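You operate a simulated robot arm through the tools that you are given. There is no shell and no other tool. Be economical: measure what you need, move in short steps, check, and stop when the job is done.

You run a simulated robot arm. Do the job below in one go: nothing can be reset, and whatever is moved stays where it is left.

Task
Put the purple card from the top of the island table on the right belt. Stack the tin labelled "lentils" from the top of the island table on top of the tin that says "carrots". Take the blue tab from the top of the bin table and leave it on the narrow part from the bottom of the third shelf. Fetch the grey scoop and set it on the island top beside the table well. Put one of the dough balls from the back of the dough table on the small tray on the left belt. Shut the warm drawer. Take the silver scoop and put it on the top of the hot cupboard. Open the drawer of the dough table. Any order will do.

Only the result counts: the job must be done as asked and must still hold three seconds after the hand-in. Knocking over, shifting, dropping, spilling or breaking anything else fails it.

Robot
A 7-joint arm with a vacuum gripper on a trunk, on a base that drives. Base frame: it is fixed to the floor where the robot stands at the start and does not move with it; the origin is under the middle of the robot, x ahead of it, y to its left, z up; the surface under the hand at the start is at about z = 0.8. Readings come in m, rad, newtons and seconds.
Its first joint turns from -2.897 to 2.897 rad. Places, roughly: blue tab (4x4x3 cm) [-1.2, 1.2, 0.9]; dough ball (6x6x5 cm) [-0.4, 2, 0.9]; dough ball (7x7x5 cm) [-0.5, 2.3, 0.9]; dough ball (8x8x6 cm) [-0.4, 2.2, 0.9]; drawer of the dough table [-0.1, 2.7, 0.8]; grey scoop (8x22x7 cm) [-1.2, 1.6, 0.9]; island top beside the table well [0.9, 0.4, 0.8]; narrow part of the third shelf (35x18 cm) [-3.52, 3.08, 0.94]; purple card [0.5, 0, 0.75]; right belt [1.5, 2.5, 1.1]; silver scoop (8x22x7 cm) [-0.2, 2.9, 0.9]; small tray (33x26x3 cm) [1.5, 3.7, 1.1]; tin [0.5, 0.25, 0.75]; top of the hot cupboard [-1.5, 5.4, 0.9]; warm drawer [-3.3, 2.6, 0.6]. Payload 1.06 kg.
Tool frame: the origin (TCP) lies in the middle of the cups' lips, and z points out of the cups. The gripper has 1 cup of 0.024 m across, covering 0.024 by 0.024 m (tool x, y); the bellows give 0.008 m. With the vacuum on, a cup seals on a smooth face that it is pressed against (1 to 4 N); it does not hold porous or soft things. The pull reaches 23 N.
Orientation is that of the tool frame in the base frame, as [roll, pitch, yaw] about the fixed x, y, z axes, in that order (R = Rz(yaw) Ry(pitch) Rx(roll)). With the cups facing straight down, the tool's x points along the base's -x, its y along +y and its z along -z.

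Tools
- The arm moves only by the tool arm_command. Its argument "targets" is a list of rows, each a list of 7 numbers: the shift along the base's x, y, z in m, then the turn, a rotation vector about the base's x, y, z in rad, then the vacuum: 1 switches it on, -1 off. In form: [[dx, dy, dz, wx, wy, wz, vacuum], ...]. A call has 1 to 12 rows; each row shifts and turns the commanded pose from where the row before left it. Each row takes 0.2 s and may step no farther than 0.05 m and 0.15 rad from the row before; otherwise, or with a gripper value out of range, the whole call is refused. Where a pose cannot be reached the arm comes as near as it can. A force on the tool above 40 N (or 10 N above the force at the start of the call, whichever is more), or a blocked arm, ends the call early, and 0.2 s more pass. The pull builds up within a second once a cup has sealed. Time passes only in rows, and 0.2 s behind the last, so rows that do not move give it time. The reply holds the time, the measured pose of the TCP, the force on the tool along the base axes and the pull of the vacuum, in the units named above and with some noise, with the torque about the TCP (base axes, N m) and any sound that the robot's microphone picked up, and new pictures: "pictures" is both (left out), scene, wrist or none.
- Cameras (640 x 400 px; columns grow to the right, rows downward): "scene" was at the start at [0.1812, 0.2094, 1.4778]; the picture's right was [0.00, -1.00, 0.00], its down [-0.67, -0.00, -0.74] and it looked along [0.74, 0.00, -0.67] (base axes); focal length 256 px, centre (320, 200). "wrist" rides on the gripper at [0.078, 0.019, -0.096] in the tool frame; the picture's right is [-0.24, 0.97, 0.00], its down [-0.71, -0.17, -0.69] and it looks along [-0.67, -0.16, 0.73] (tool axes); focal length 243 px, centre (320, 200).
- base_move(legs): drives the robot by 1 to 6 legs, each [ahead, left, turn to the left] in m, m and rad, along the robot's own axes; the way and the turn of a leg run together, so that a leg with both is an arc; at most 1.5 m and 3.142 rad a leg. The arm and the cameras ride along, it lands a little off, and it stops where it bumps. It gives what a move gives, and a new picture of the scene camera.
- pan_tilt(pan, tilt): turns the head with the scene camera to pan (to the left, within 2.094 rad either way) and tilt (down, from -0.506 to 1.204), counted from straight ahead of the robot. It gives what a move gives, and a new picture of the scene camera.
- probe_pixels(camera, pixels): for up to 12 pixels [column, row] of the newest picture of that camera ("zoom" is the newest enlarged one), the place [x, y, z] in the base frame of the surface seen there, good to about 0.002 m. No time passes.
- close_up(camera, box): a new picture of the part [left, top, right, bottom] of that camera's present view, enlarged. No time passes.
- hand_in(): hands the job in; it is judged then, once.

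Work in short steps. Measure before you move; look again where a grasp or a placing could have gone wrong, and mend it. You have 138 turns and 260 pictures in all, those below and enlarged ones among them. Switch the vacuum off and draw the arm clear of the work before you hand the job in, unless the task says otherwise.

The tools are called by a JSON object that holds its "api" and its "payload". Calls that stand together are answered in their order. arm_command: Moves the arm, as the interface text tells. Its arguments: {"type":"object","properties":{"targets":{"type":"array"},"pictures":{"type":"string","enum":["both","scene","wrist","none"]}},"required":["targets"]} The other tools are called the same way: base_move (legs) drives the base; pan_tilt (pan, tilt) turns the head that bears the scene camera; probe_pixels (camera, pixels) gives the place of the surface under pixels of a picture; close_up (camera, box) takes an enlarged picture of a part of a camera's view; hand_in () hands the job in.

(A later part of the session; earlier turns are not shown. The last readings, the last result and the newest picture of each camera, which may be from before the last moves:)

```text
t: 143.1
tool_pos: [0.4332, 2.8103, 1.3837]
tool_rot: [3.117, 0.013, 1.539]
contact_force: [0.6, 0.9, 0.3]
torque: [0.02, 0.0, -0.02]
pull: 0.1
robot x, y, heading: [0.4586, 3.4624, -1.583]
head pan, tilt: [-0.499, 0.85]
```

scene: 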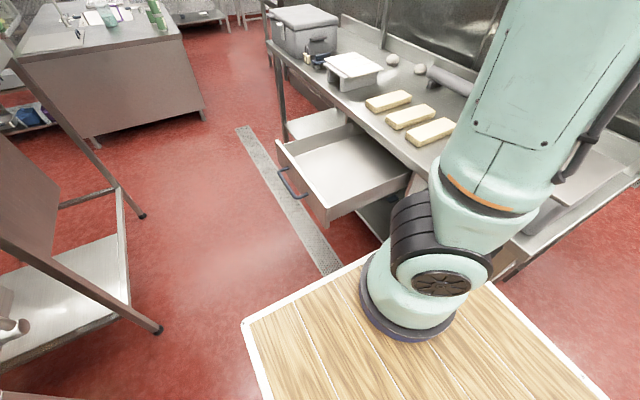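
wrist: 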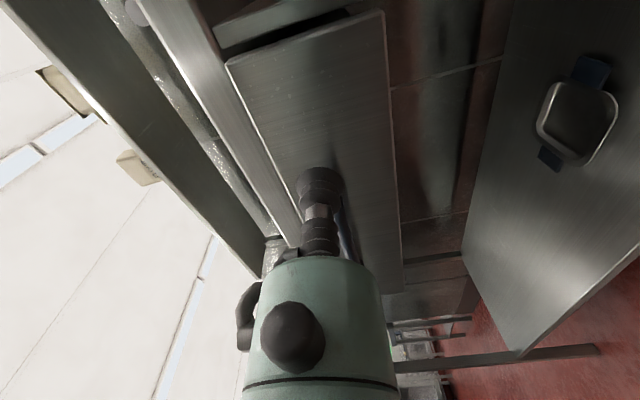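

Now the silver scoop at ≈(-0.23,2.91). I move over it, yawing so the camera bracket won't meet the flour bin.

{"api": "arm_command", "payload": {"targets": [[-0.045, 0.005, -0.01, 0, 0, -0.128, -1], [-0.045, 0.005, -0.01, 0, 0, -0.128, -1], [-0.045, 0.005, -0.01, 0, 0, -0.128, -1], [-0.045, 0.005, -0.01, 0, 0, -0.128, -1], [-0.045, 0.005, -0.01, 0, 0, -0.128, -1], [-0.045, 0.005, -0.01, 0, 0, -0.128, -1], [-0.045, 0.005, -0.01, 0, 0, -0.128, -1], [-0.045, 0.005, -0.01, 0, 0, -0.128, -1], [-0.045, 0.005, -0.01, 0, 0, -0.128, -1], [-0.045, 0.005, -0.01, 0, 0, -0.128, -1], [-0.045, 0.005, -0.01, 0, 0, -0.128, -1], [-0.045, 0.005, -0.01, 0, 0, -0.128, -1]], "pictures": "both"}}

```text
t: 145.7
tool_pos: [-0.1071, 2.8701, 1.2663]
tool_rot: [3.119, 0.013, 0.003]
contact_force: [0.0, -0.2, 1.0]
torque: [0.02, 0.04, -0.01]
pull: 0.1
robot x, y, heading: [0.4562, 3.4596, -1.581]
head pan, tilt: [-0.499, 0.85]
```

scene: 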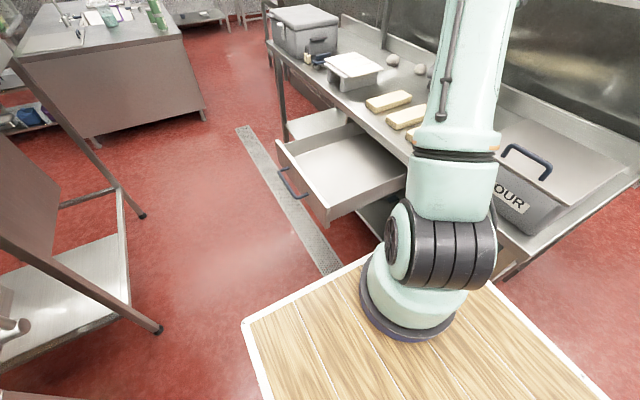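
wrist: 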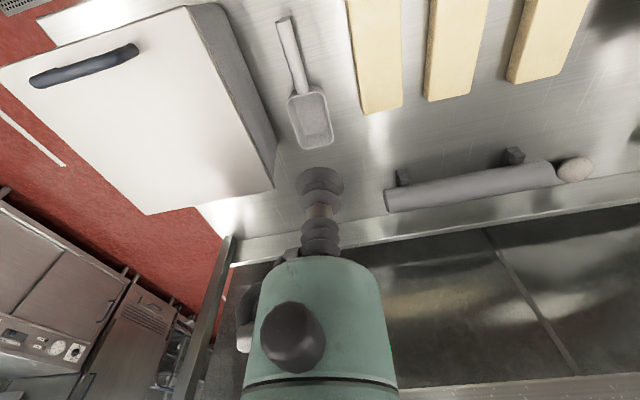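

The wrist sees the scoop's bowl at (310,118). I enlarge and probe it.

{"api": "close_up", "payload": {"camera": "wrist", "box": [240, 0, 400, 160]}}

{"api": "probe_pixels", "payload": {"camera": "wrist", "pixels": [[310, 118], [310, 108], [310, 128], [300, 118], [320, 118], [297, 100], [325, 100], [312, 145], [289, 40], [270, 160], [250, 100]]}}

```text
2.50 times, centred on (320, 80) of wrist
```

zoom: 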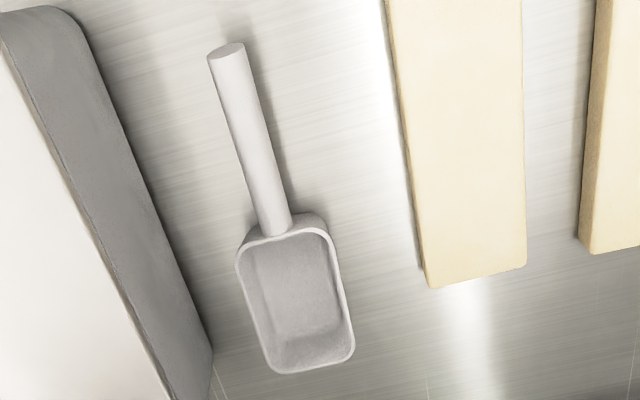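

```text
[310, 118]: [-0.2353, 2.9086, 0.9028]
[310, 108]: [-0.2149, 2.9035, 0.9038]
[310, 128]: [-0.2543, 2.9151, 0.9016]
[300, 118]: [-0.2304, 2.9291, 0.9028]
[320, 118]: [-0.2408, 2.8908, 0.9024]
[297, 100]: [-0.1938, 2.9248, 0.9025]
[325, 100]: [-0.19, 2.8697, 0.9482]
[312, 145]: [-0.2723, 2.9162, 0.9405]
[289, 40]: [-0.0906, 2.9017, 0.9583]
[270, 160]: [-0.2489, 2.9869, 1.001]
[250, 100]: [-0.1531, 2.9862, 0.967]
```

Bowl floor ≈(-0.222,2.906,0.903). I move above, then look.

{"api": "arm_command", "payload": {"targets": [[-0.0164, 0.0051, -0.038, 0, 0, 0, -1], [-0.0164, 0.0051, -0.038, 0, 0, 0, -1], [-0.0164, 0.0051, -0.038, 0, 0, 0, -1], [-0.0164, 0.0051, -0.038, 0, 0, 0, -1], [-0.0164, 0.0051, -0.038, 0, 0, 0, -1], [-0.0164, 0.0051, -0.038, 0, 0, 0, -1], [-0.0164, 0.0051, -0.038, 0, 0, 0, -1], [0, 0, 0, 0, 0, 0, -1]], "pictures": "wrist"}}

```text
t: 147.5
tool_pos: [-0.223, 2.907, 0.9986]
tool_rot: [3.119, 0.015, 0.004]
contact_force: [0.3, -0.5, 0.0]
torque: [-0.02, 0.02, 0.0]
pull: 0.1
robot x, y, heading: [0.4603, 3.4614, -1.586]
head pan, tilt: [-0.499, 0.85]
```

wrist: 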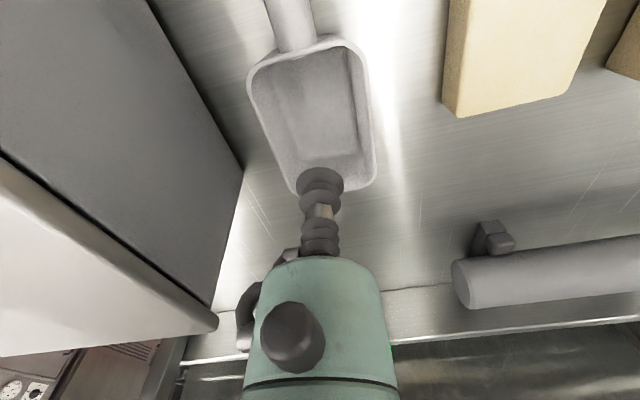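

I descend into the bowl with the vacuum on, feeling for the bottom.

{"api": "arm_command", "payload": {"targets": [[0.002, 0, -0.04, 0, 0, 0, 1], [0.002, 0, -0.035, 0, 0, 0, 1], [0, 0, -0.012, 0, 0, 0, 1], [0, 0, -0.006, 0, 0, 0, 1], [0, 0, -0.003, 0, 0, 0, 1], [0, 0, -0.002, 0, 0, 0, 1], [0, 0, 0, 0, 0, 0, 1], [0, 0, 0, 0, 0, 0, 1]], "pictures": "wrist"}}

```text
t: 148.1
tool_pos: [-0.2234, 2.906, 0.9399]
tool_rot: [3.117, 0.023, 0.004]
contact_force: [0.9, -0.2, 13.4]
torque: [0.11, -0.02, 0.01]
pull: 22.8
robot x, y, heading: [0.4584, 3.4632, -1.591]
head pan, tilt: [-0.499, 0.85]
stopped in row 2: the force on the tool passed its limit at 58 N (the readings are from after the stop); the commanded pose is now the measured one
```

wrist: 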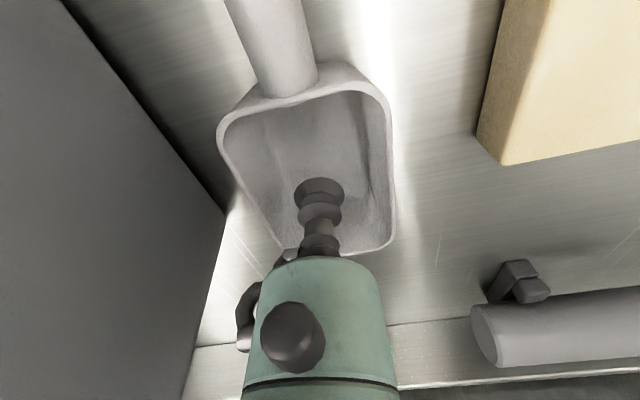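

It sealed (22.8 N) earlier than expected, at z=0.94. I lift gently and look.

{"api": "arm_command", "payload": {"targets": [[0, 0, 0.005, 0, 0, 0, 1], [0, 0, 0.015, 0, 0, 0, 1], [0, 0, 0.03, 0, 0, 0, 1], [0, 0, 0.03, 0, 0, 0, 1], [0, 0, 0.03, 0, 0, 0, 1], [0, 0, 0, 0, 0, 0, 1]], "pictures": "wrist"}}

```text
t: 149.5
tool_pos: [-0.2216, 2.9034, 1.0464]
tool_rot: [3.117, 0.019, 0.003]
contact_force: [-0.1, -0.4, -1.7]
torque: [-0.01, -0.01, -0.03]
pull: 22.8
robot x, y, heading: [0.4592, 3.4602, -1.587]
head pan, tilt: [-0.499, 0.85]
```

wrist: 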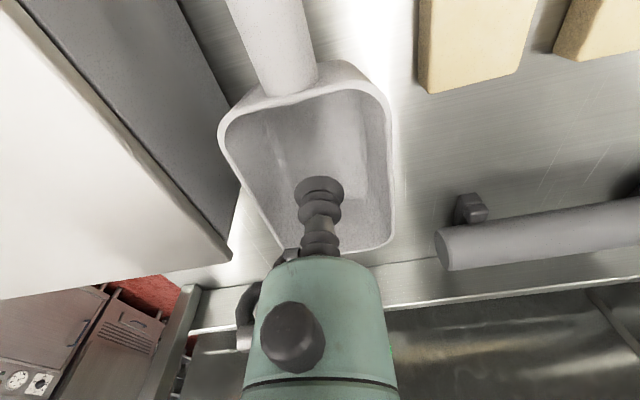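

Lifted. I draw it out and back in front of the robot, raised.

{"api": "arm_command", "payload": {"targets": [[0.025, -0.005, 0.035, 0, 0, 0, 1], [0.03, -0.005, 0.035, 0, 0, 0, 1], [0.03, -0.005, 0.035, 0, 0, 0.1, 1], [0.03, -0.005, 0.035, 0, 0, 0.13, 1], [0.03, -0.005, 0.035, 0, 0, 0.13, 1], [0.03, 0, 0.035, 0, 0, 0.13, 1], [0.035, 0, 0.03, 0, 0, 0.13, 1], [0.035, 0, 0.03, 0, 0, 0.13, 1], [0.04, 0, 0.025, 0, 0, 0.13, 1], [0.045, 0, 0.02, 0, 0, 0.13, 1], [0.045, 0, 0.02, 0, 0, 0.13, 1], [0.045, 0, 0.02, 0, 0, 0.13, 1]], "pictures": "none"}}

{"api": "arm_command", "payload": {"targets": [[0.045, 0.01, 0.015, 0, 0, 0.13, 1], [0.045, 0.01, 0.015, 0, 0, 0.1, 1], [0.045, 0.01, 0.015, 0, 0, 0.07, 1], [0.045, 0.02, 0, 0, 0, 0, 1], [0.045, 0.02, 0, 0, 0, 0, 1], [0.02, 0.02, 0, 0, 0, 0, 1], [0, 0, 0, 0, 0, 0, 1]], "pictures": "scene"}}

```text
t: 152.1
tool_pos: [0.1981, 2.8778, 1.4004]
tool_rot: [3.116, 0.021, 1.276]
contact_force: [-0.9, 0.7, -1.3]
torque: [0.05, 0.0, 0.02]
pull: 22.5
robot x, y, heading: [0.4561, 3.4612, -1.584]
head pan, tilt: [-0.499, 0.85]
```

```text
t: 153.7
tool_pos: [0.4427, 2.9715, 1.4474]
tool_rot: [3.119, 0.021, 1.574]
contact_force: [0.0, 0.0, -0.1]
torque: [0.0, -0.04, 0.04]
pull: 22.9
robot x, y, heading: [0.4585, 3.4582, -1.59]
head pan, tilt: [-0.499, 0.85]
```

scene: 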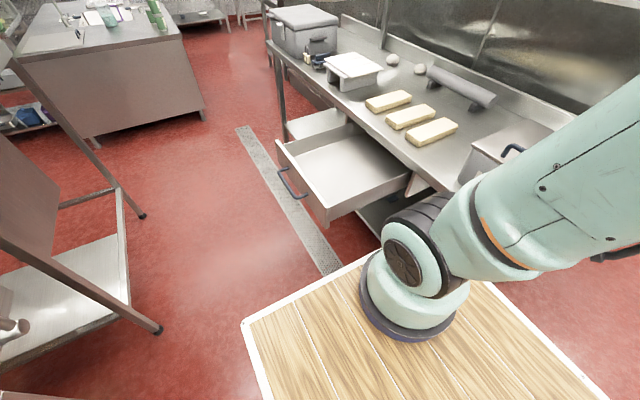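

I back away north and turn right to face west (−x).

{"api": "base_move", "payload": {"legs": [[-0.55, 0, 0], [0, 0, -1.55]]}}

{"api": "pan_tilt", "payload": {"pan": -0.3, "tilt": 0.45}}

```text
t: 160.7
tool_pos: [-0.0253, 4.0182, 1.4472]
tool_rot: [3.118, 0.022, 0.046]
contact_force: [-0.7, -0.2, -1.3]
torque: [0.0, 0.01, 0.04]
pull: 22.7
robot x, y, heading: [0.4639, 4.0227, -3.112]
head pan, tilt: [-0.499, 0.85]
```

scene: 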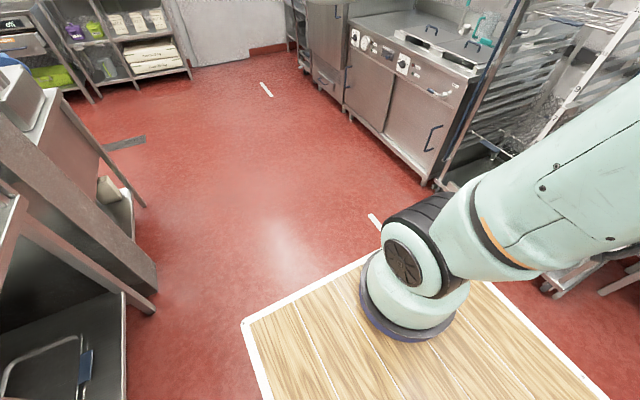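

```text
t: 161.6
tool_pos: [-0.0259, 4.0187, 1.4484]
tool_rot: [3.118, 0.021, 0.045]
contact_force: [-0.2, 0.6, -0.6]
torque: [0.04, -0.01, 0.04]
pull: 23.0
robot x, y, heading: [0.4653, 4.0262, -3.115]
head pan, tilt: [-0.3, 0.45]
```

scene: 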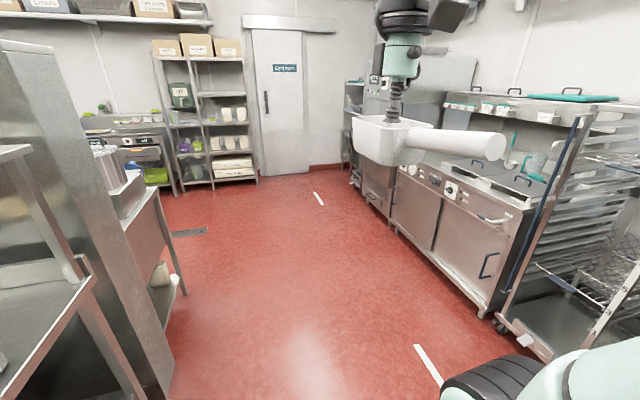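

The hot cupboard seems to be the long unit with sliding doors at right. I probe its top and edges.

{"api": "probe_pixels", "payload": {"camera": "scene", "pixels": [[440, 165], [525, 205], [480, 205], [490, 300], [400, 235], [380, 175], [495, 170], [470, 150], [540, 120], [115, 215], [180, 290], [430, 60]]}}

{"api": "close_up", "payload": {"camera": "scene", "box": [340, 70, 620, 245]}}

```text
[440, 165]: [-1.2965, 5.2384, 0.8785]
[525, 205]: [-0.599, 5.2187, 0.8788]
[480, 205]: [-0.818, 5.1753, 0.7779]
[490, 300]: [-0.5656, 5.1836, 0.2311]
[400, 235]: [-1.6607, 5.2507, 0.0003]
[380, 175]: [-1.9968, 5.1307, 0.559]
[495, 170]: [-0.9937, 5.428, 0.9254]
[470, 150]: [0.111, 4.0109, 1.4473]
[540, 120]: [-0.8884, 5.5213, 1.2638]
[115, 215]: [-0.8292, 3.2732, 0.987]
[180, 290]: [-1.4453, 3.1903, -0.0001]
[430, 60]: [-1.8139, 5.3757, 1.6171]
```

```text
2.29 times, centred on (480, 158) of scene
```

zoom: 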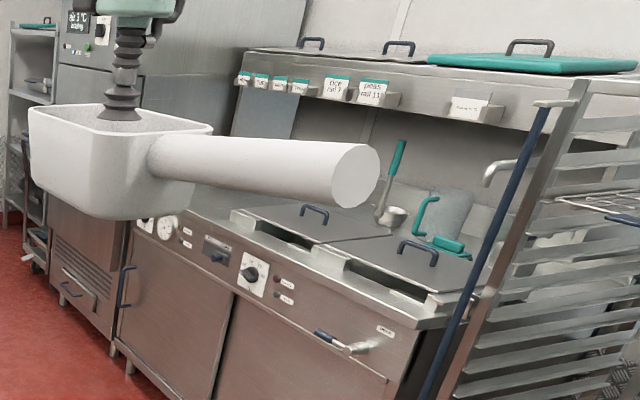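

Cupboard top is z≈0.88, front y≈5.18, with clear top likely near x≈−1.5. I drive west and then turn to face it.

{"api": "base_move", "payload": {"legs": [[1.5, 0, 0], [0.4, 0, -0.03], [0, 0, -1.57]]}}

{"api": "pan_tilt", "payload": {"pan": 0.0, "tilt": 0.6}}

```text
t: 174.8
tool_pos: [-1.4169, 4.4376, 1.4489]
tool_rot: [3.115, 0.02, -1.54]
contact_force: [0.1, -0.2, -0.1]
torque: [-0.03, -0.02, -0.01]
pull: 22.6
robot x, y, heading: [-1.4225, 3.9523, 1.581]
head pan, tilt: [-0.3, 0.45]
```

scene: 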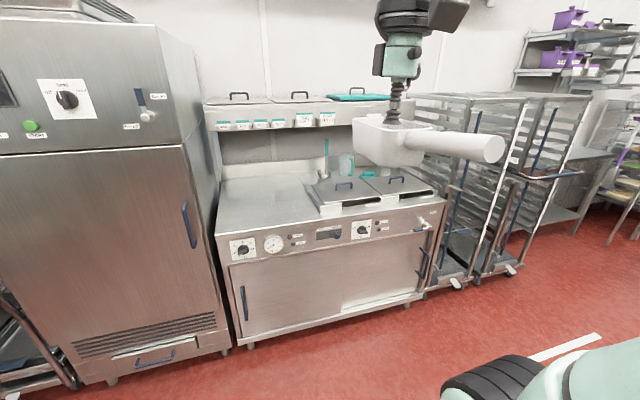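

```text
t: 175.7
tool_pos: [-1.4173, 4.4376, 1.4486]
tool_rot: [3.118, 0.021, -1.539]
contact_force: [0.1, 0.4, -0.7]
torque: [-0.03, -0.02, 0.06]
pull: 23.8
robot x, y, heading: [-1.4207, 3.9476, 1.583]
head pan, tilt: [0.0, 0.6]
```

scene: 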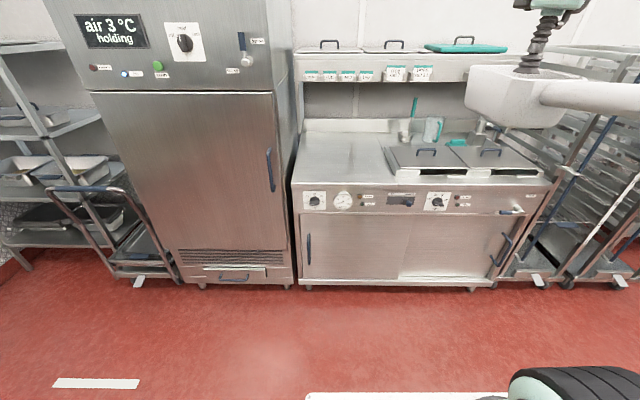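

The flat top is at (340,150). I probe it along with the overhead shelf lip.

{"api": "probe_pixels", "payload": {"camera": "scene", "pixels": [[340, 150], [305, 180], [375, 180], [310, 135], [375, 140], [340, 180], [350, 85], [390, 165], [340, 72], [290, 200]]}}

{"api": "base_move", "payload": {"legs": [[0.5, 0.0, -0.01]]}}

```text
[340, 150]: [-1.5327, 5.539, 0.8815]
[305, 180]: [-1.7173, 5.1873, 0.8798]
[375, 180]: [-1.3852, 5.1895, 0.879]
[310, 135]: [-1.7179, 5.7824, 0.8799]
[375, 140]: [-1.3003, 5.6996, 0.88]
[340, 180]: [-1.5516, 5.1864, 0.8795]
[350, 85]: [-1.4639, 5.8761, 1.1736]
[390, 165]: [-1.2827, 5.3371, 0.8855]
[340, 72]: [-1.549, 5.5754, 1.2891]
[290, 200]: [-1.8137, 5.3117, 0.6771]
```

```text
t: 178.6
tool_pos: [-1.4258, 4.9413, 1.4493]
tool_rot: [3.116, 0.02, -1.537]
contact_force: [0.2, 0.2, -0.2]
torque: [0.01, -0.04, 0.02]
pull: 22.8
robot x, y, heading: [-1.4289, 4.4542, 1.587]
head pan, tilt: [0.0, 0.6]
```

scene: 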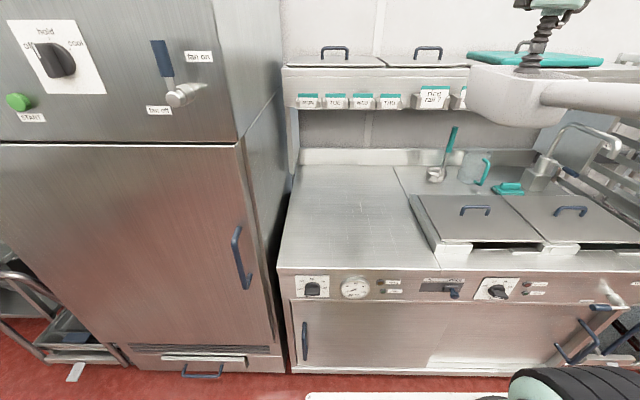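

Flat area spans x −1.72…−1.38, y 5.19…5.78 at z 0.88. I approach 12 cm more, then move the scoop above (−1.53, 5.38).

{"api": "base_move", "payload": {"legs": [[0.12, 0.0, 0]]}}

{"api": "arm_command", "payload": {"targets": [[-0.015, 0.045, 0, 0, 0, 0, 1], [-0.015, 0.045, 0, 0, 0, 0, 1], [-0.015, 0.045, 0, 0, 0, 0, 1], [-0.015, 0.045, 0, 0, 0, 0, 1], [-0.015, 0.045, -0.01, 0, 0, 0, 1], [-0.015, 0.045, -0.01, 0, 0, 0, 1], [-0.015, 0.04, -0.02, 0, 0, 0, 1], [0, 0, -0.05, 0, 0, 0, 1], [0, 0, -0.05, 0, 0, 0, 1], [0, 0, -0.05, 0, 0, 0, 1], [0, 0, -0.05, 0, 0, 0, 1]], "pictures": "both"}}

```text
t: 179.8
tool_pos: [-1.427, 5.0613, 1.4478]
tool_rot: [3.117, 0.022, -1.539]
contact_force: [-0.1, 0.1, -0.9]
torque: [0.03, -0.02, -0.02]
pull: 22.6
robot x, y, heading: [-1.4282, 4.5723, 1.585]
head pan, tilt: [0.0, 0.6]
```

scene: 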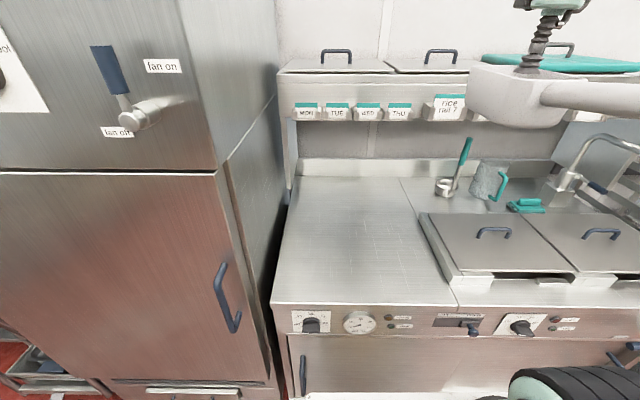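

```text
t: 182.2
tool_pos: [-1.5302, 5.3686, 1.2081]
tool_rot: [3.116, 0.021, -1.539]
contact_force: [-0.5, 0.8, -0.7]
torque: [0.01, -0.01, 0.01]
pull: 23.4
robot x, y, heading: [-1.4287, 4.5712, 1.584]
head pan, tilt: [0.0, 0.6]
```

scene: 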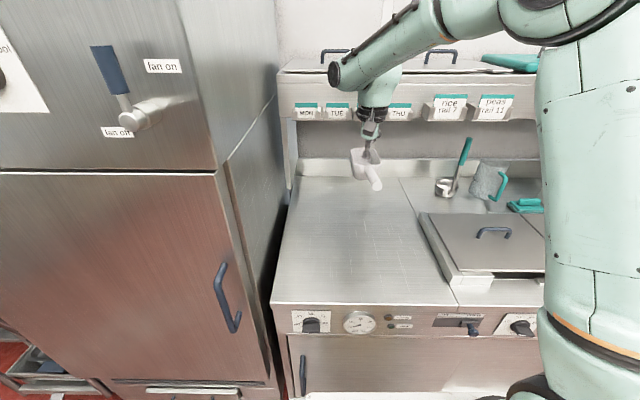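
wrist: 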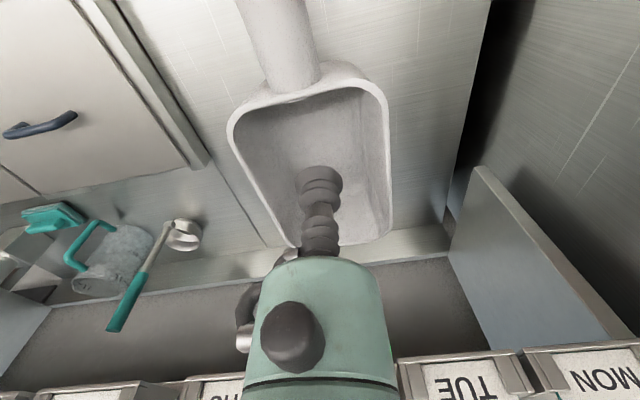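

I lower toward z≈0.93, then feel for contact (expected 0.92).

{"api": "arm_command", "payload": {"targets": [[0, 0, -0.05, 0, 0, 0, 1], [0, 0, -0.05, 0, 0, 0, 1], [0, 0, -0.05, 0, 0, 0, 1], [0, 0, -0.05, 0, 0, 0, 1], [0, 0, -0.05, 0, 0, 0, 1], [0, 0, -0.025, 0, 0, 0, 1], [0, 0, -0.006, 0, 0, 0, 1], [0, 0, -0.003, 0, 0, 0, 1], [0, 0, 0, 0, 0, 0, 1]], "pictures": "scene"}}

```text
t: 184.2
tool_pos: [-1.5322, 5.3715, 0.9257]
tool_rot: [3.116, 0.019, -1.538]
contact_force: [-1.3, -3.1, 12.1]
torque: [0.02, -0.08, 0.06]
pull: 22.3
robot x, y, heading: [-1.4324, 4.5699, 1.59]
head pan, tilt: [0.0, 0.6]
```

scene: 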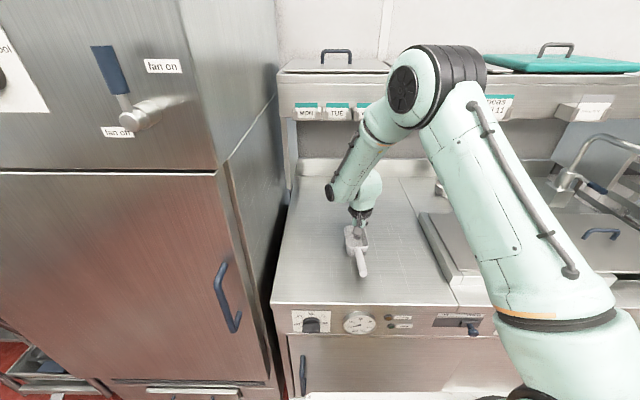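

Contact (12 N). I release and rise.

{"api": "arm_command", "payload": {"targets": [[0, 0, 0.001, 0, 0, 0, 1], [0, 0, 0, 0, 0, 0, -1], [0, 0, 0, 0, 0, 0, -1], [0, 0, 0, 0, 0, 0, -1], [0, 0, 0, 0, 0, 0, -1], [0, 0, 0.01, 0, 0, 0, -1], [0, 0, 0.03, 0, 0, 0, -1], [0, 0, 0.05, 0, 0, 0, -1], [0, 0, 0.05, 0, 0, 0, -1], [0, 0, 0.05, 0, 0, 0, -1], [0, 0, 0.05, 0, 0, 0, -1], [0, -0.03, 0.04, 0, 0, 0, -1]], "pictures": "none"}}

{"api": "arm_command", "payload": {"targets": [[0.01, -0.03, 0.04, 0, 0, 0, -1], [0.01, -0.03, 0.04, 0, 0, 0, -1], [0.015, -0.04, 0.02, 0, 0, 0, -1], [0.015, -0.045, 0.01, 0, 0, 0, -1], [0.015, -0.045, 0.01, 0, 0, 0, -1], [0.015, -0.045, 0.01, 0, 0, 0, -1], [0.01, -0.045, 0, 0, 0, 0, -1]], "pictures": "scene"}}

```text
t: 186.8
tool_pos: [-1.5326, 5.3426, 1.204]
tool_rot: [3.117, 0.019, -1.541]
contact_force: [-0.3, 0.1, 0.5]
torque: [-0.04, 0.0, -0.04]
pull: 0.1
robot x, y, heading: [-1.4302, 4.5696, 1.586]
head pan, tilt: [0.0, 0.6]
```

```text
refused: row 1 steps farther than a row can; nothing moved
```

{"api": "arm_command", "payload": {"targets": [[0.01, -0.025, 0.04, 0, 0, 0, -1], [0.01, -0.025, 0.04, 0, 0, 0, -1], [0.01, -0.025, 0.04, 0, 0, 0, -1], [0.01, -0.025, 0.04, 0, 0, 0, -1], [0.01, -0.025, 0.04, 0, 0, 0, -1], [0.01, -0.04, 0.02, 0, 0, 0, -1], [0.015, -0.045, 0, 0, 0, 0, -1], [0.015, -0.045, 0, 0, 0, 0, -1], [0.015, -0.03, 0, 0, 0, 0, -1]], "pictures": "scene"}}

```text
t: 188.8
tool_pos: [-1.4294, 5.0584, 1.4239]
tool_rot: [3.118, 0.018, -1.539]
contact_force: [0.1, -0.2, -0.9]
torque: [-0.03, 0.0, 0.02]
pull: 0.0
robot x, y, heading: [-1.4239, 4.568, 1.585]
head pan, tilt: [0.0, 0.6]
```

scene: 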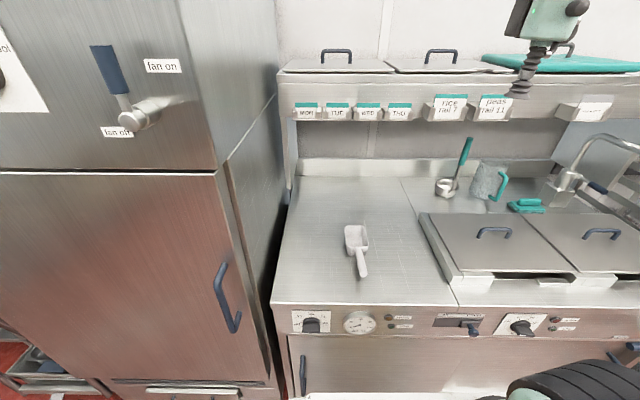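

The scoop rests on the cupboard. I back off and turn left to face west to find the warm drawer and the shelf.

{"api": "base_move", "payload": {"legs": [[-0.65, 0, 0], [0, 0, 1.55]]}}

{"api": "pan_tilt", "payload": {"pan": 0.5, "tilt": 0.45}}

```text
t: 196.3
tool_pos: [-1.9055, 3.9218, 1.4242]
tool_rot: [3.119, 0.02, 0.033]
contact_force: [0.8, -0.2, 0.3]
torque: [-0.01, 0.02, 0.03]
pull: 0.1
robot x, y, heading: [-1.4214, 3.9259, -3.125]
head pan, tilt: [0.0, 0.6]
```

scene: 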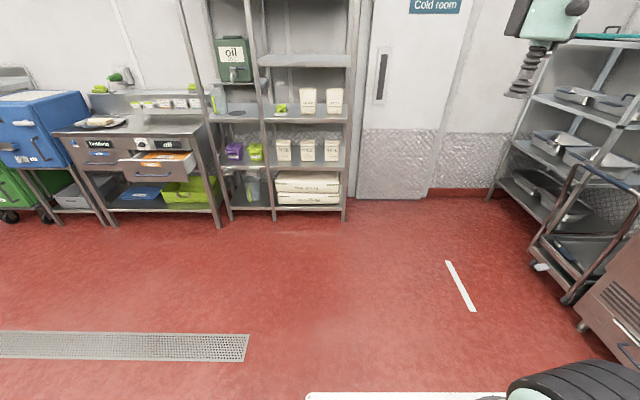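

```text
t: 197.2
tool_pos: [-1.9052, 3.9232, 1.423]
tool_rot: [3.118, 0.022, 0.032]
contact_force: [0.4, -0.1, -0.4]
torque: [0.0, 0.01, -0.02]
pull: 0.1
robot x, y, heading: [-1.4168, 3.9235, -3.126]
head pan, tilt: [0.499, 0.45]
```

scene: 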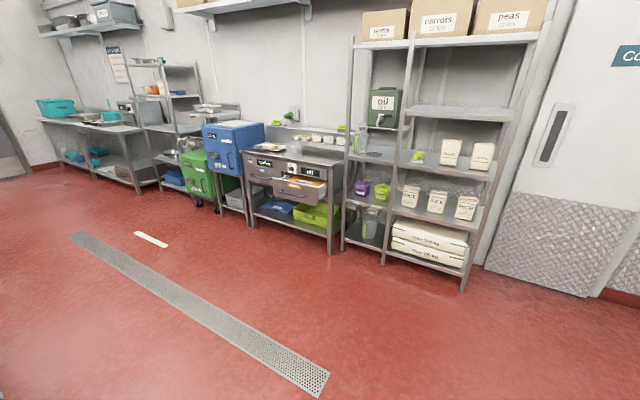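

I enlarge the drawer unit and the shelf and probe.

{"api": "close_up", "payload": {"camera": "scene", "box": [230, 110, 430, 260]}}

{"api": "probe_pixels", "payload": {"camera": "scene", "pixels": [[300, 188], [315, 172], [262, 168], [300, 183], [325, 190], [255, 160], [340, 165], [375, 155], [365, 152], [335, 250], [410, 155], [450, 180]]}}

```text
2.67 times, centred on (330, 185) of scene
```

zoom: 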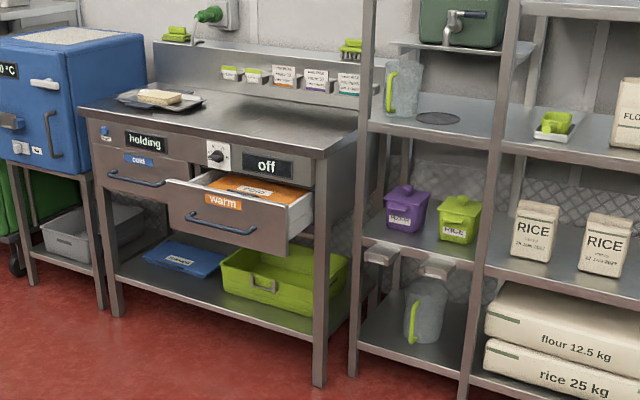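

```text
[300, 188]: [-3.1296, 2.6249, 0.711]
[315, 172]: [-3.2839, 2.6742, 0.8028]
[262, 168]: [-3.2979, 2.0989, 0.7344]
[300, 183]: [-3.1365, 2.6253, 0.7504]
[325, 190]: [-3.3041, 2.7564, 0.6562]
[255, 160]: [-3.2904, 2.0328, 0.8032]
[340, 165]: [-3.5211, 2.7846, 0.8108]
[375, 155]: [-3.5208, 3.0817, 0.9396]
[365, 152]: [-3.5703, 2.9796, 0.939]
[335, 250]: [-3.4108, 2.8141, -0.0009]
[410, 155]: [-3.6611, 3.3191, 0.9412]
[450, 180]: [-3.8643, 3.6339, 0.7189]
```

The warm drawer stands open ~16 cm. I probe its front outline on the enlarged picture.

{"api": "probe_pixels", "payload": {"camera": "zoom", "pixels": [[172, 188], [284, 212], [286, 245], [172, 228], [222, 228], [270, 225], [225, 190], [255, 230], [190, 215], [310, 185], [295, 215]]}}

```text
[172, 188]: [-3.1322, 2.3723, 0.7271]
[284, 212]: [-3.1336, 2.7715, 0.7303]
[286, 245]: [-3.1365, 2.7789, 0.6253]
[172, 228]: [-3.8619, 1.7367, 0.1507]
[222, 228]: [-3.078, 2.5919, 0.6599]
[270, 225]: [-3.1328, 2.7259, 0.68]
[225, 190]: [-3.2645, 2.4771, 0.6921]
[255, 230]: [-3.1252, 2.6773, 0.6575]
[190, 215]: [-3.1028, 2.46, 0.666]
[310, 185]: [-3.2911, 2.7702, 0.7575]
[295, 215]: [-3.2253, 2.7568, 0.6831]
```

I drive west to x≈−2.2 and then south to y≈2.65 facing the drawer.

{"api": "base_move", "payload": {"legs": [[0.75, 0, -0.015], [0, 1.28, 0]]}}

{"api": "pan_tilt", "payload": {"pan": 0.0, "tilt": 0.65}}

```text
t: 207.4
tool_pos: [-2.6783, 2.6474, 1.4245]
tool_rot: [3.116, 0.022, -0.012]
contact_force: [0.0, 0.2, -0.2]
torque: [0.02, 0.0, 0.02]
pull: 0.2
robot x, y, heading: [-2.1914, 2.6284, 3.107]
head pan, tilt: [0.499, 0.45]
```

scene: 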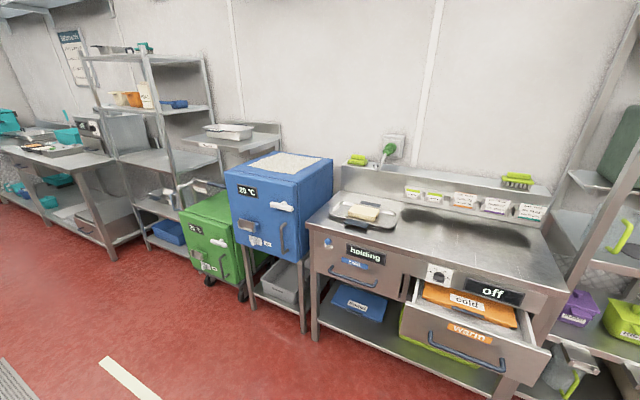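

```text
t: 208.3
tool_pos: [-2.6778, 2.6473, 1.4256]
tool_rot: [3.116, 0.022, -0.011]
contact_force: [-0.3, -0.6, -0.1]
torque: [-0.04, 0.0, -0.01]
pull: 0.1
robot x, y, heading: [-2.1917, 2.6256, 3.11]
head pan, tilt: [0.0, 0.649]
```

scene: 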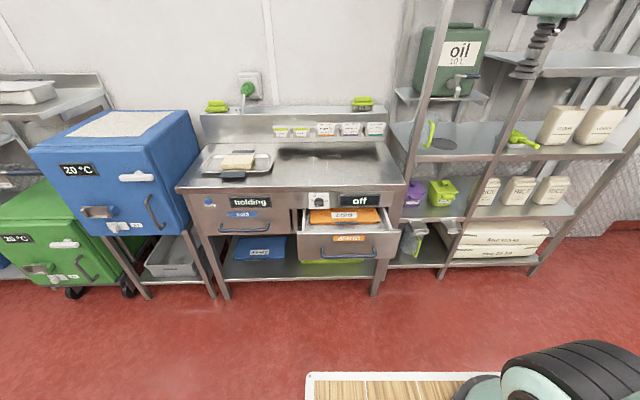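

I lower the hand in front of the drawer, tilting it forward 1.2 rad.

{"api": "arm_command", "payload": {"targets": [[-0.022, -0.0035, -0.042, 0, 0, 0, -1], [-0.022, -0.0035, -0.042, 0, 0, 0, -1], [-0.022, -0.0035, -0.042, 0, 0.12, 0, -1], [-0.022, -0.0035, -0.042, 0, 0.12, 0, -1], [-0.022, -0.0035, -0.042, 0, 0.12, 0, -1], [-0.022, -0.0035, -0.042, 0, 0.12, 0, -1], [-0.022, -0.0035, -0.042, 0, 0.12, 0, -1], [-0.022, -0.0035, -0.042, 0, 0.12, 0, -1], [-0.022, -0.0035, -0.042, 0, 0.12, 0, -1], [-0.022, -0.0035, -0.042, 0, 0.12, 0, -1], [-0.022, -0.0035, -0.042, 0, 0.12, 0, -1], [-0.022, -0.0035, -0.042, 0, 0.12, 0, -1]], "pictures": "scene"}}

```text
t: 210.9
tool_pos: [-2.9497, 2.6032, 0.9208]
tool_rot: [3.077, 1.223, -0.042]
contact_force: [0.9, -0.2, -0.1]
torque: [-0.01, -0.02, 0.04]
pull: 0.1
out of reach, approached as far as the arm can: row 9
robot x, y, heading: [-2.1918, 2.6286, 3.112]
head pan, tilt: [0.0, 0.649]
```

scene: 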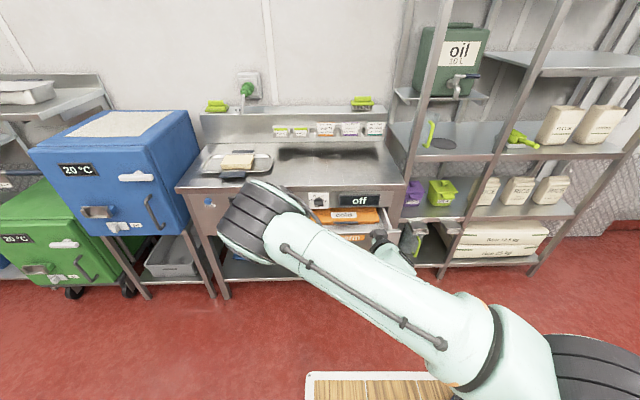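

I lower to z≈0.708 and advance to just before the drawer front.

{"api": "arm_command", "payload": {"targets": [[-0.01, 0, -0.0425, 0, 0, 0, -1], [-0.01, 0, -0.0425, 0, 0, 0, -1], [-0.01, 0, -0.0425, 0, 0, 0, -1], [-0.01, 0, -0.0425, 0, 0, 0, -1], [-0.01, 0, -0.0425, 0, 0, 0, -1], [-0.02, 0, 0, 0, 0, 0, -1], [0, 0, 0, 0, 0, 0, -1]], "pictures": "both"}}

{"api": "probe_pixels", "payload": {"camera": "scene", "pixels": [[240, 215], [260, 190], [225, 225], [320, 260]]}}

```text
t: 212.5
tool_pos: [-3.0488, 2.587, 0.8398]
tool_rot: [3.085, 1.221, -0.033]
contact_force: [0.0, 0.0, 0.0]
torque: [0.0, -0.02, 0.01]
pull: 0.0
out of reach, approached as far as the arm can: row 2, 3, 4, 5
robot x, y, heading: [-2.1928, 2.6256, 3.11]
head pan, tilt: [0.0, 0.649]
```

scene: 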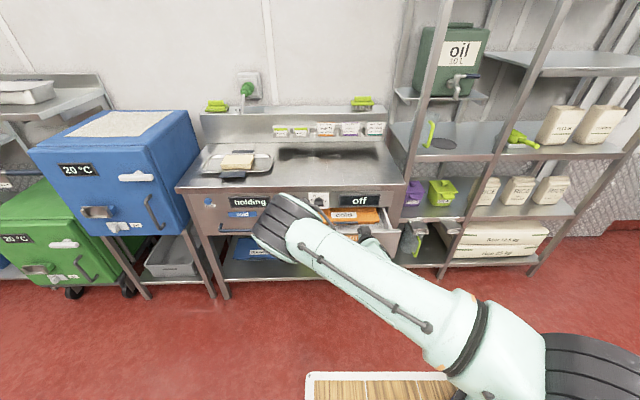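
wrist: 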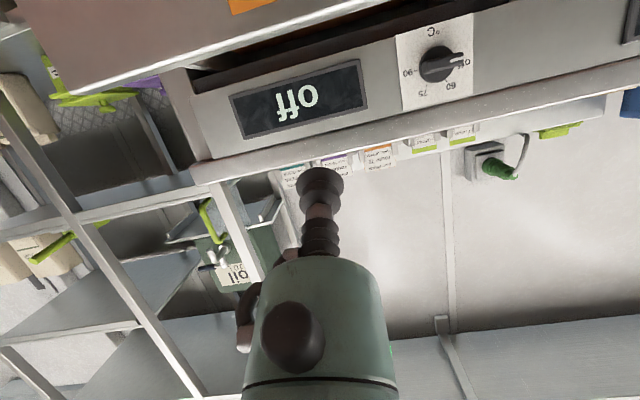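

```text
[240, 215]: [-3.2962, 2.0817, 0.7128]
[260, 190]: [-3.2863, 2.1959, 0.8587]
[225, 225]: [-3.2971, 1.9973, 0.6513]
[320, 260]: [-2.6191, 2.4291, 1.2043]
```

It can't go lower at that tilt (deck in the way). I reduce the tilt by 0.6 and try lowering again.

{"api": "arm_command", "payload": {"targets": [[0.02, 0.02, 0.01, 0, -0.15, 0, -1], [0.02, 0.02, 0, 0, -0.15, 0, -1], [0, 0, 0, 0, -0.15, 0, -1], [0, 0, 0, 0, -0.15, 0, -1], [0, 0, -0.03, 0, 0, 0, -1], [0, 0, -0.03, 0, 0, 0, -1], [0, 0, -0.03, 0, 0, 0, -1], [0, 0, -0.03, 0, 0, 0, -1], [0, 0, -0.02, 0, 0, 0, -1], [0, 0, 0, 0, 0, 0, -1]], "pictures": "both"}}

```text
t: 214.7
tool_pos: [-3.0119, 2.6262, 0.7389]
tool_rot: [3.108, 0.622, -0.013]
contact_force: [-0.4, -0.1, -1.3]
torque: [0.0, 0.0, 0.03]
pull: 0.0
out of reach, approached as far as the arm can: row 8, 9
robot x, y, heading: [-2.193, 2.6271, 3.113]
head pan, tilt: [0.0, 0.649]
```

scene: 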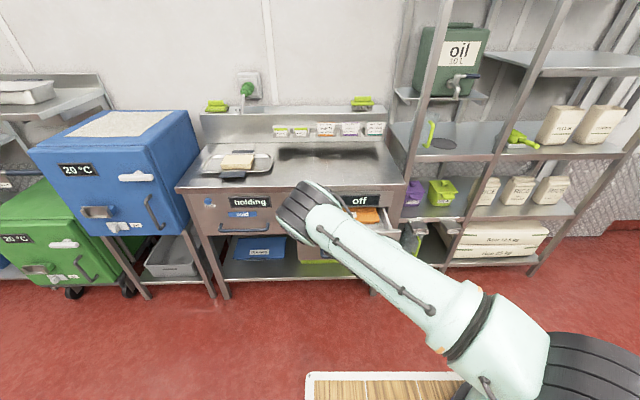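
wrist: 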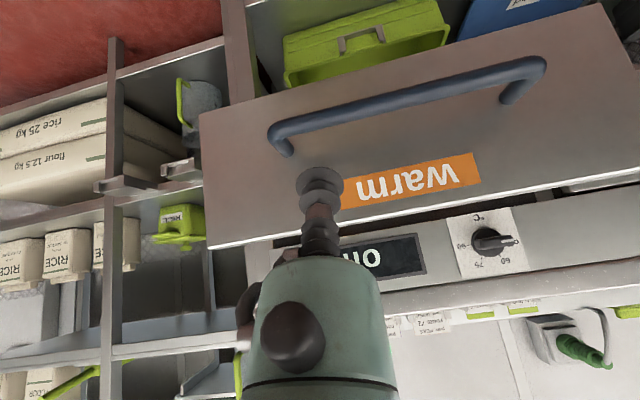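

I probe the drawer front in the wrist view and reduce the tilt further.

{"api": "probe_pixels", "payload": {"camera": "wrist", "pixels": [[400, 210], [410, 185], [250, 175], [280, 135], [400, 95], [230, 235], [205, 130]]}}

{"api": "arm_command", "payload": {"targets": [[0, 0, 0, 0, -0.15, 0, -1], [0, 0, 0, 0, -0.15, 0, -1], [0, 0, -0.015, 0, 0, 0, -1], [0, 0, -0.015, 0, 0, 0, -1], [0, 0, 0, 0, 0, 0, -1]], "pictures": "none"}}

```text
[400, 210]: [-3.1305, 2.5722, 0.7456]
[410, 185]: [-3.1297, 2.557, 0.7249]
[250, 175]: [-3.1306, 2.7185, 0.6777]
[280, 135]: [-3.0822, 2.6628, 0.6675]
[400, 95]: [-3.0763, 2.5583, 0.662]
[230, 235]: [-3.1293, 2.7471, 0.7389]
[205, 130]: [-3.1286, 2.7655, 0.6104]
```

```text
t: 215.9
tool_pos: [-3.0121, 2.6264, 0.7114]
tool_rot: [3.114, 0.32, -0.013]
contact_force: [-0.8, 0.0, 1.1]
torque: [0.0, -0.02, -0.01]
pull: 0.0
robot x, y, heading: [-2.1896, 2.629, 3.108]
head pan, tilt: [0.0, 0.649]
```

Now z=0.711 is reachable. I'll push on the handle bar (x≈−3.076, z≈0.66): I lower to z≈0.63 with less tilt.

{"api": "arm_command", "payload": {"targets": [[0.01, -0.02, -0.02, 0, -0.1, 0, -1], [0, -0.02, -0.02, 0, 0, 0, -1], [0, -0.01, -0.02, 0, 0, 0, -1], [0, 0, -0.02, 0, 0, 0, -1], [0, 0, 0, 0, 0, 0, -1]], "pictures": "wrist"}}

```text
t: 217.1
tool_pos: [-3.002, 2.6004, 0.6866]
tool_rot: [3.113, 0.219, -0.012]
contact_force: [0.3, 0.2, 0.2]
torque: [0.0, -0.01, -0.01]
pull: 0.2
out of reach, approached as far as the arm can: row 2, 3, 4
robot x, y, heading: [-2.1901, 2.6268, 3.111]
head pan, tilt: [0.0, 0.649]
```

wrist: 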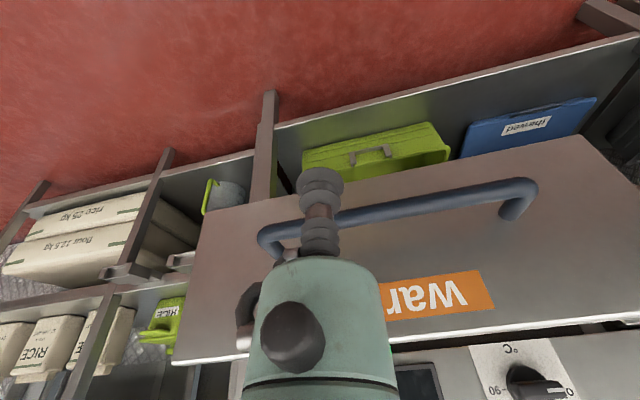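

Lower isn't reachable, so I'll push directly on the front at z≈0.71 with tilt 0.32. I set that pose and then drive the base forward 12 cm.

{"api": "arm_command", "payload": {"targets": [[0, 0.01, 0.012, 0, 0.1, 0, -1], [-0.01, 0.01, 0.012, 0, 0.05, 0, -1], [0, 0, 0, 0, 0, 0, -1]], "pictures": "none"}}

{"api": "base_move", "payload": {"legs": [[0.12, 0, 0]]}}

```text
t: 217.9
tool_pos: [-3.0117, 2.6201, 0.71]
tool_rot: [3.111, 0.374, -0.013]
contact_force: [-0.6, 0.3, -0.3]
torque: [-0.03, -0.02, -0.01]
pull: 0.1
robot x, y, heading: [-2.192, 2.6294, 3.115]
head pan, tilt: [0.0, 0.649]
```

```text
t: 219.1
tool_pos: [-3.1315, 2.6215, 0.7096]
tool_rot: [3.113, 0.372, -0.012]
contact_force: [-0.7, 0.1, -0.3]
torque: [0.02, 0.01, -0.03]
pull: 0.1
robot x, y, heading: [-2.3092, 2.6302, 3.112]
head pan, tilt: [0.0, 0.649]
```

scene: 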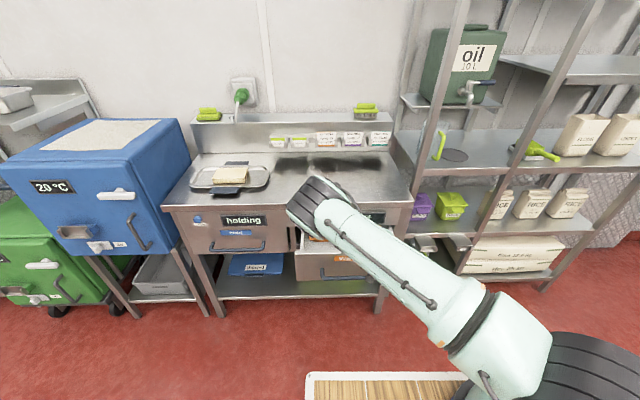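

I check the elbow's clearance to the counter before pushing on.

{"api": "probe_pixels", "payload": {"camera": "scene", "pixels": [[310, 205], [325, 190], [300, 215], [345, 200], [340, 255], [240, 175]]}}

{"api": "base_move", "payload": {"legs": [[0.06, 0, 0]]}}

```text
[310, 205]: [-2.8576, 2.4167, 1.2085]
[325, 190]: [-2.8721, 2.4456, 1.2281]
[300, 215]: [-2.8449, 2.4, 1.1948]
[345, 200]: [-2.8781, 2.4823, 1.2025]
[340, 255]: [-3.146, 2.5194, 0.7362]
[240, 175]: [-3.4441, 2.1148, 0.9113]
```

```text
t: 220.1
tool_pos: [-3.191, 2.6234, 0.7093]
tool_rot: [3.111, 0.371, -0.013]
contact_force: [0.5, 0.7, 0.4]
torque: [0.04, -0.02, 0.01]
pull: 0.2
robot x, y, heading: [-2.3712, 2.6332, 3.113]
head pan, tilt: [0.0, 0.649]
```

scene: 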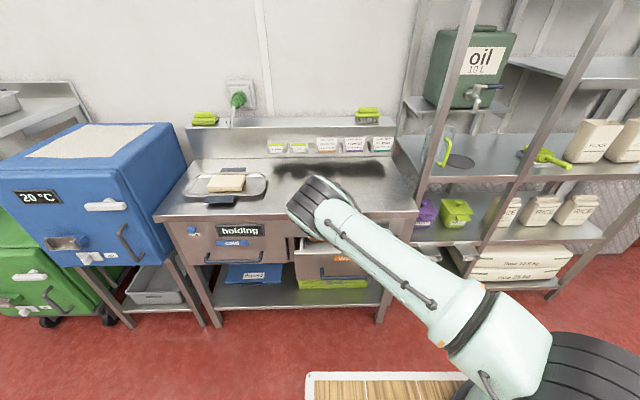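

The drawer is going in. I drive 5 cm more, then finish with the arm.

{"api": "base_move", "payload": {"legs": [[0.055, 0, 0]]}}

{"api": "arm_command", "payload": {"targets": [[-0.01, 0, 0, 0, 0, 0, -1], [-0.01, 0, 0, 0, 0, 0, -1], [-0.01, 0, 0, 0, 0, 0, -1], [0, 0, 0, 0, 0, 0, -1]], "pictures": "both"}}

```text
t: 221.1
tool_pos: [-3.2467, 2.6256, 0.7093]
tool_rot: [3.113, 0.371, -0.015]
contact_force: [-0.3, -0.2, -0.1]
torque: [0.0, 0.02, -0.02]
pull: 0.0
robot x, y, heading: [-2.43, 2.6341, 3.111]
head pan, tilt: [0.0, 0.649]
```

scene: 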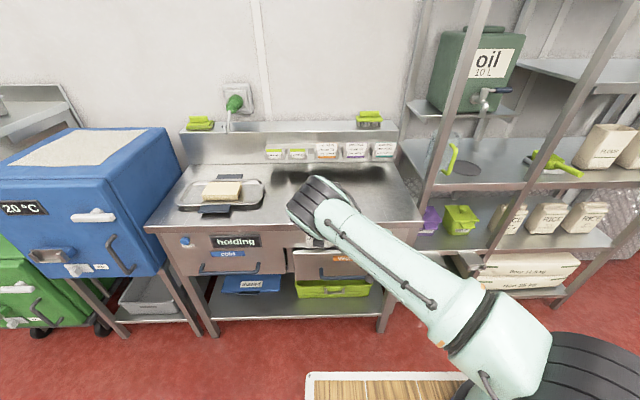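

```text
t: 221.7
tool_pos: [-3.2617, 2.6269, 0.7087]
tool_rot: [3.116, 0.364, -0.012]
contact_force: [14.3, -0.1, 2.4]
torque: [-0.06, 1.0, 0.19]
pull: 0.0
robot x, y, heading: [-2.4313, 2.6304, 3.115]
head pan, tilt: [0.0, 0.649]
stopped in row 3: the force on the tool passed its limit at 65 N (the readings are from after the stop); the commanded pose is now the measured one
```

scene: 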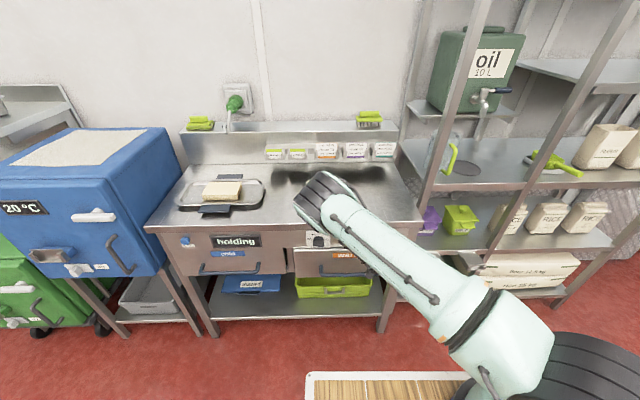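
wrist: 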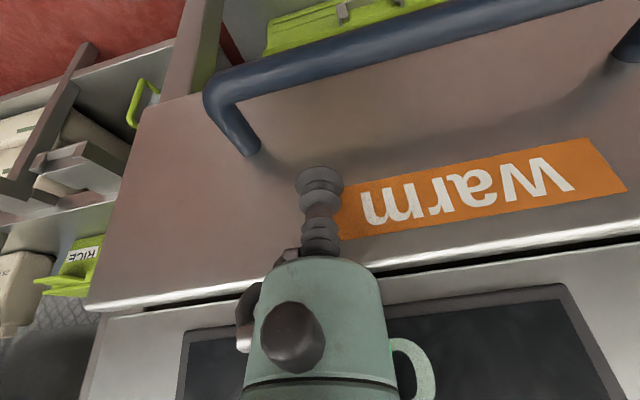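

It stopped at 65 N, x=−3.262. I probe whether the drawer front is flush with its neighbour.

{"api": "probe_pixels", "payload": {"camera": "wrist", "pixels": [[200, 200], [450, 200], [180, 330], [480, 290], [130, 290], [600, 230], [450, 240], [330, 260]]}}

{"api": "probe_pixels", "payload": {"camera": "scene", "pixels": [[270, 258], [280, 265], [295, 265], [310, 265], [250, 245], [350, 268], [200, 262]]}}

```text
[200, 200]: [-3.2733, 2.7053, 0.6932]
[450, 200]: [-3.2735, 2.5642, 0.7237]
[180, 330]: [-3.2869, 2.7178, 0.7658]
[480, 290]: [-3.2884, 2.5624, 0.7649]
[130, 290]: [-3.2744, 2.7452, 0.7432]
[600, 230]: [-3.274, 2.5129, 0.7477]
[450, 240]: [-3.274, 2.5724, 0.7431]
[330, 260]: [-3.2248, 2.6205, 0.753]
```

```text
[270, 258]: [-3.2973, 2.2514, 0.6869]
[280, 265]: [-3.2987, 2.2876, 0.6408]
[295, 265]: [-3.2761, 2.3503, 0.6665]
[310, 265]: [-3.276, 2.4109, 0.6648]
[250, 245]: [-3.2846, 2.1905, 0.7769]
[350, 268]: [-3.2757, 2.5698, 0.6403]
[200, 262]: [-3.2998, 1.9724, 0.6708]
```

About 23 mm remain; the hand met the counter's lip. I'll use a sideways stance with the tool horizontal, as with the other drawer. First I retract.

{"api": "arm_command", "payload": {"targets": [[0.03, 0, 0.005, 0, 0, 0, -1], [0.03, 0, 0.03, 0, 0, 0, -1], [0.02, 0, 0.04, 0, -0.12, 0, -1], [0.02, 0, 0.04, 0, -0.12, 0, -1], [0.02, 0, 0.04, 0, -0.12, 0, -1], [0.02, 0, 0.04, 0, 0, 0, -1], [0.02, 0, 0.04, 0, 0, 0, -1], [0.02, 0, 0.045, 0, 0, 0, -1], [0.02, 0, 0.045, 0, 0, 0, -1], [0.02, 0, 0.045, 0, 0, 0, -1], [0.02, 0, 0.045, 0, 0, 0, -1], [0.02, 0, 0.045, 0, 0, 0, -1]], "pictures": "none"}}

{"api": "arm_command", "payload": {"targets": [[0.02, 0, 0.045, 0, 0, 0, -1], [0.02, 0, 0.045, 0, 0, 0, -1], [0.02, 0, 0.045, 0, 0, 0, -1], [0.02, 0, 0.045, 0, 0, 0, -1], [0.02, 0, 0.045, 0, 0, 0, -1], [0, 0, 0, 0, 0, 0, -1]], "pictures": "scene"}}

```text
t: 224.3
tool_pos: [-3.005, 2.6273, 1.1685]
tool_rot: [3.119, 0.003, -0.011]
contact_force: [-0.6, 0.7, -0.2]
torque: [-0.01, -0.02, -0.01]
pull: 0.1
robot x, y, heading: [-2.4302, 2.632, 3.111]
head pan, tilt: [0.0, 0.649]
```

```text
t: 225.0
tool_pos: [-2.9684, 2.6833, 1.2629]
tool_rot: [3.112, -0.008, -0.21]
contact_force: [1.1, 0.6, 0.0]
torque: [-0.01, 0.04, 0.02]
pull: 0.1
robot x, y, heading: [-2.426, 2.636, 3.11]
head pan, tilt: [0.0, 0.649]
stopped in row 3: the arm was blocked; the commanded pose is now the measured one
```

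scene: 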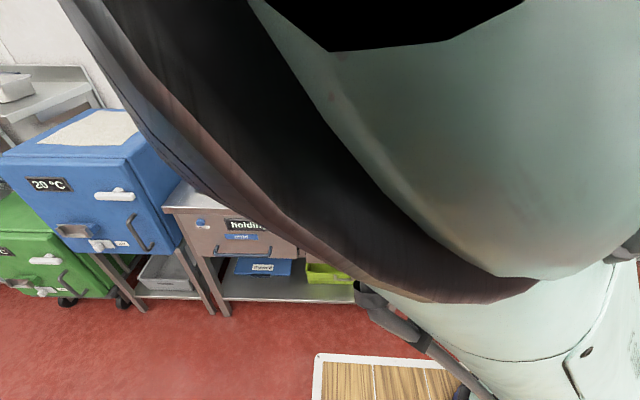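

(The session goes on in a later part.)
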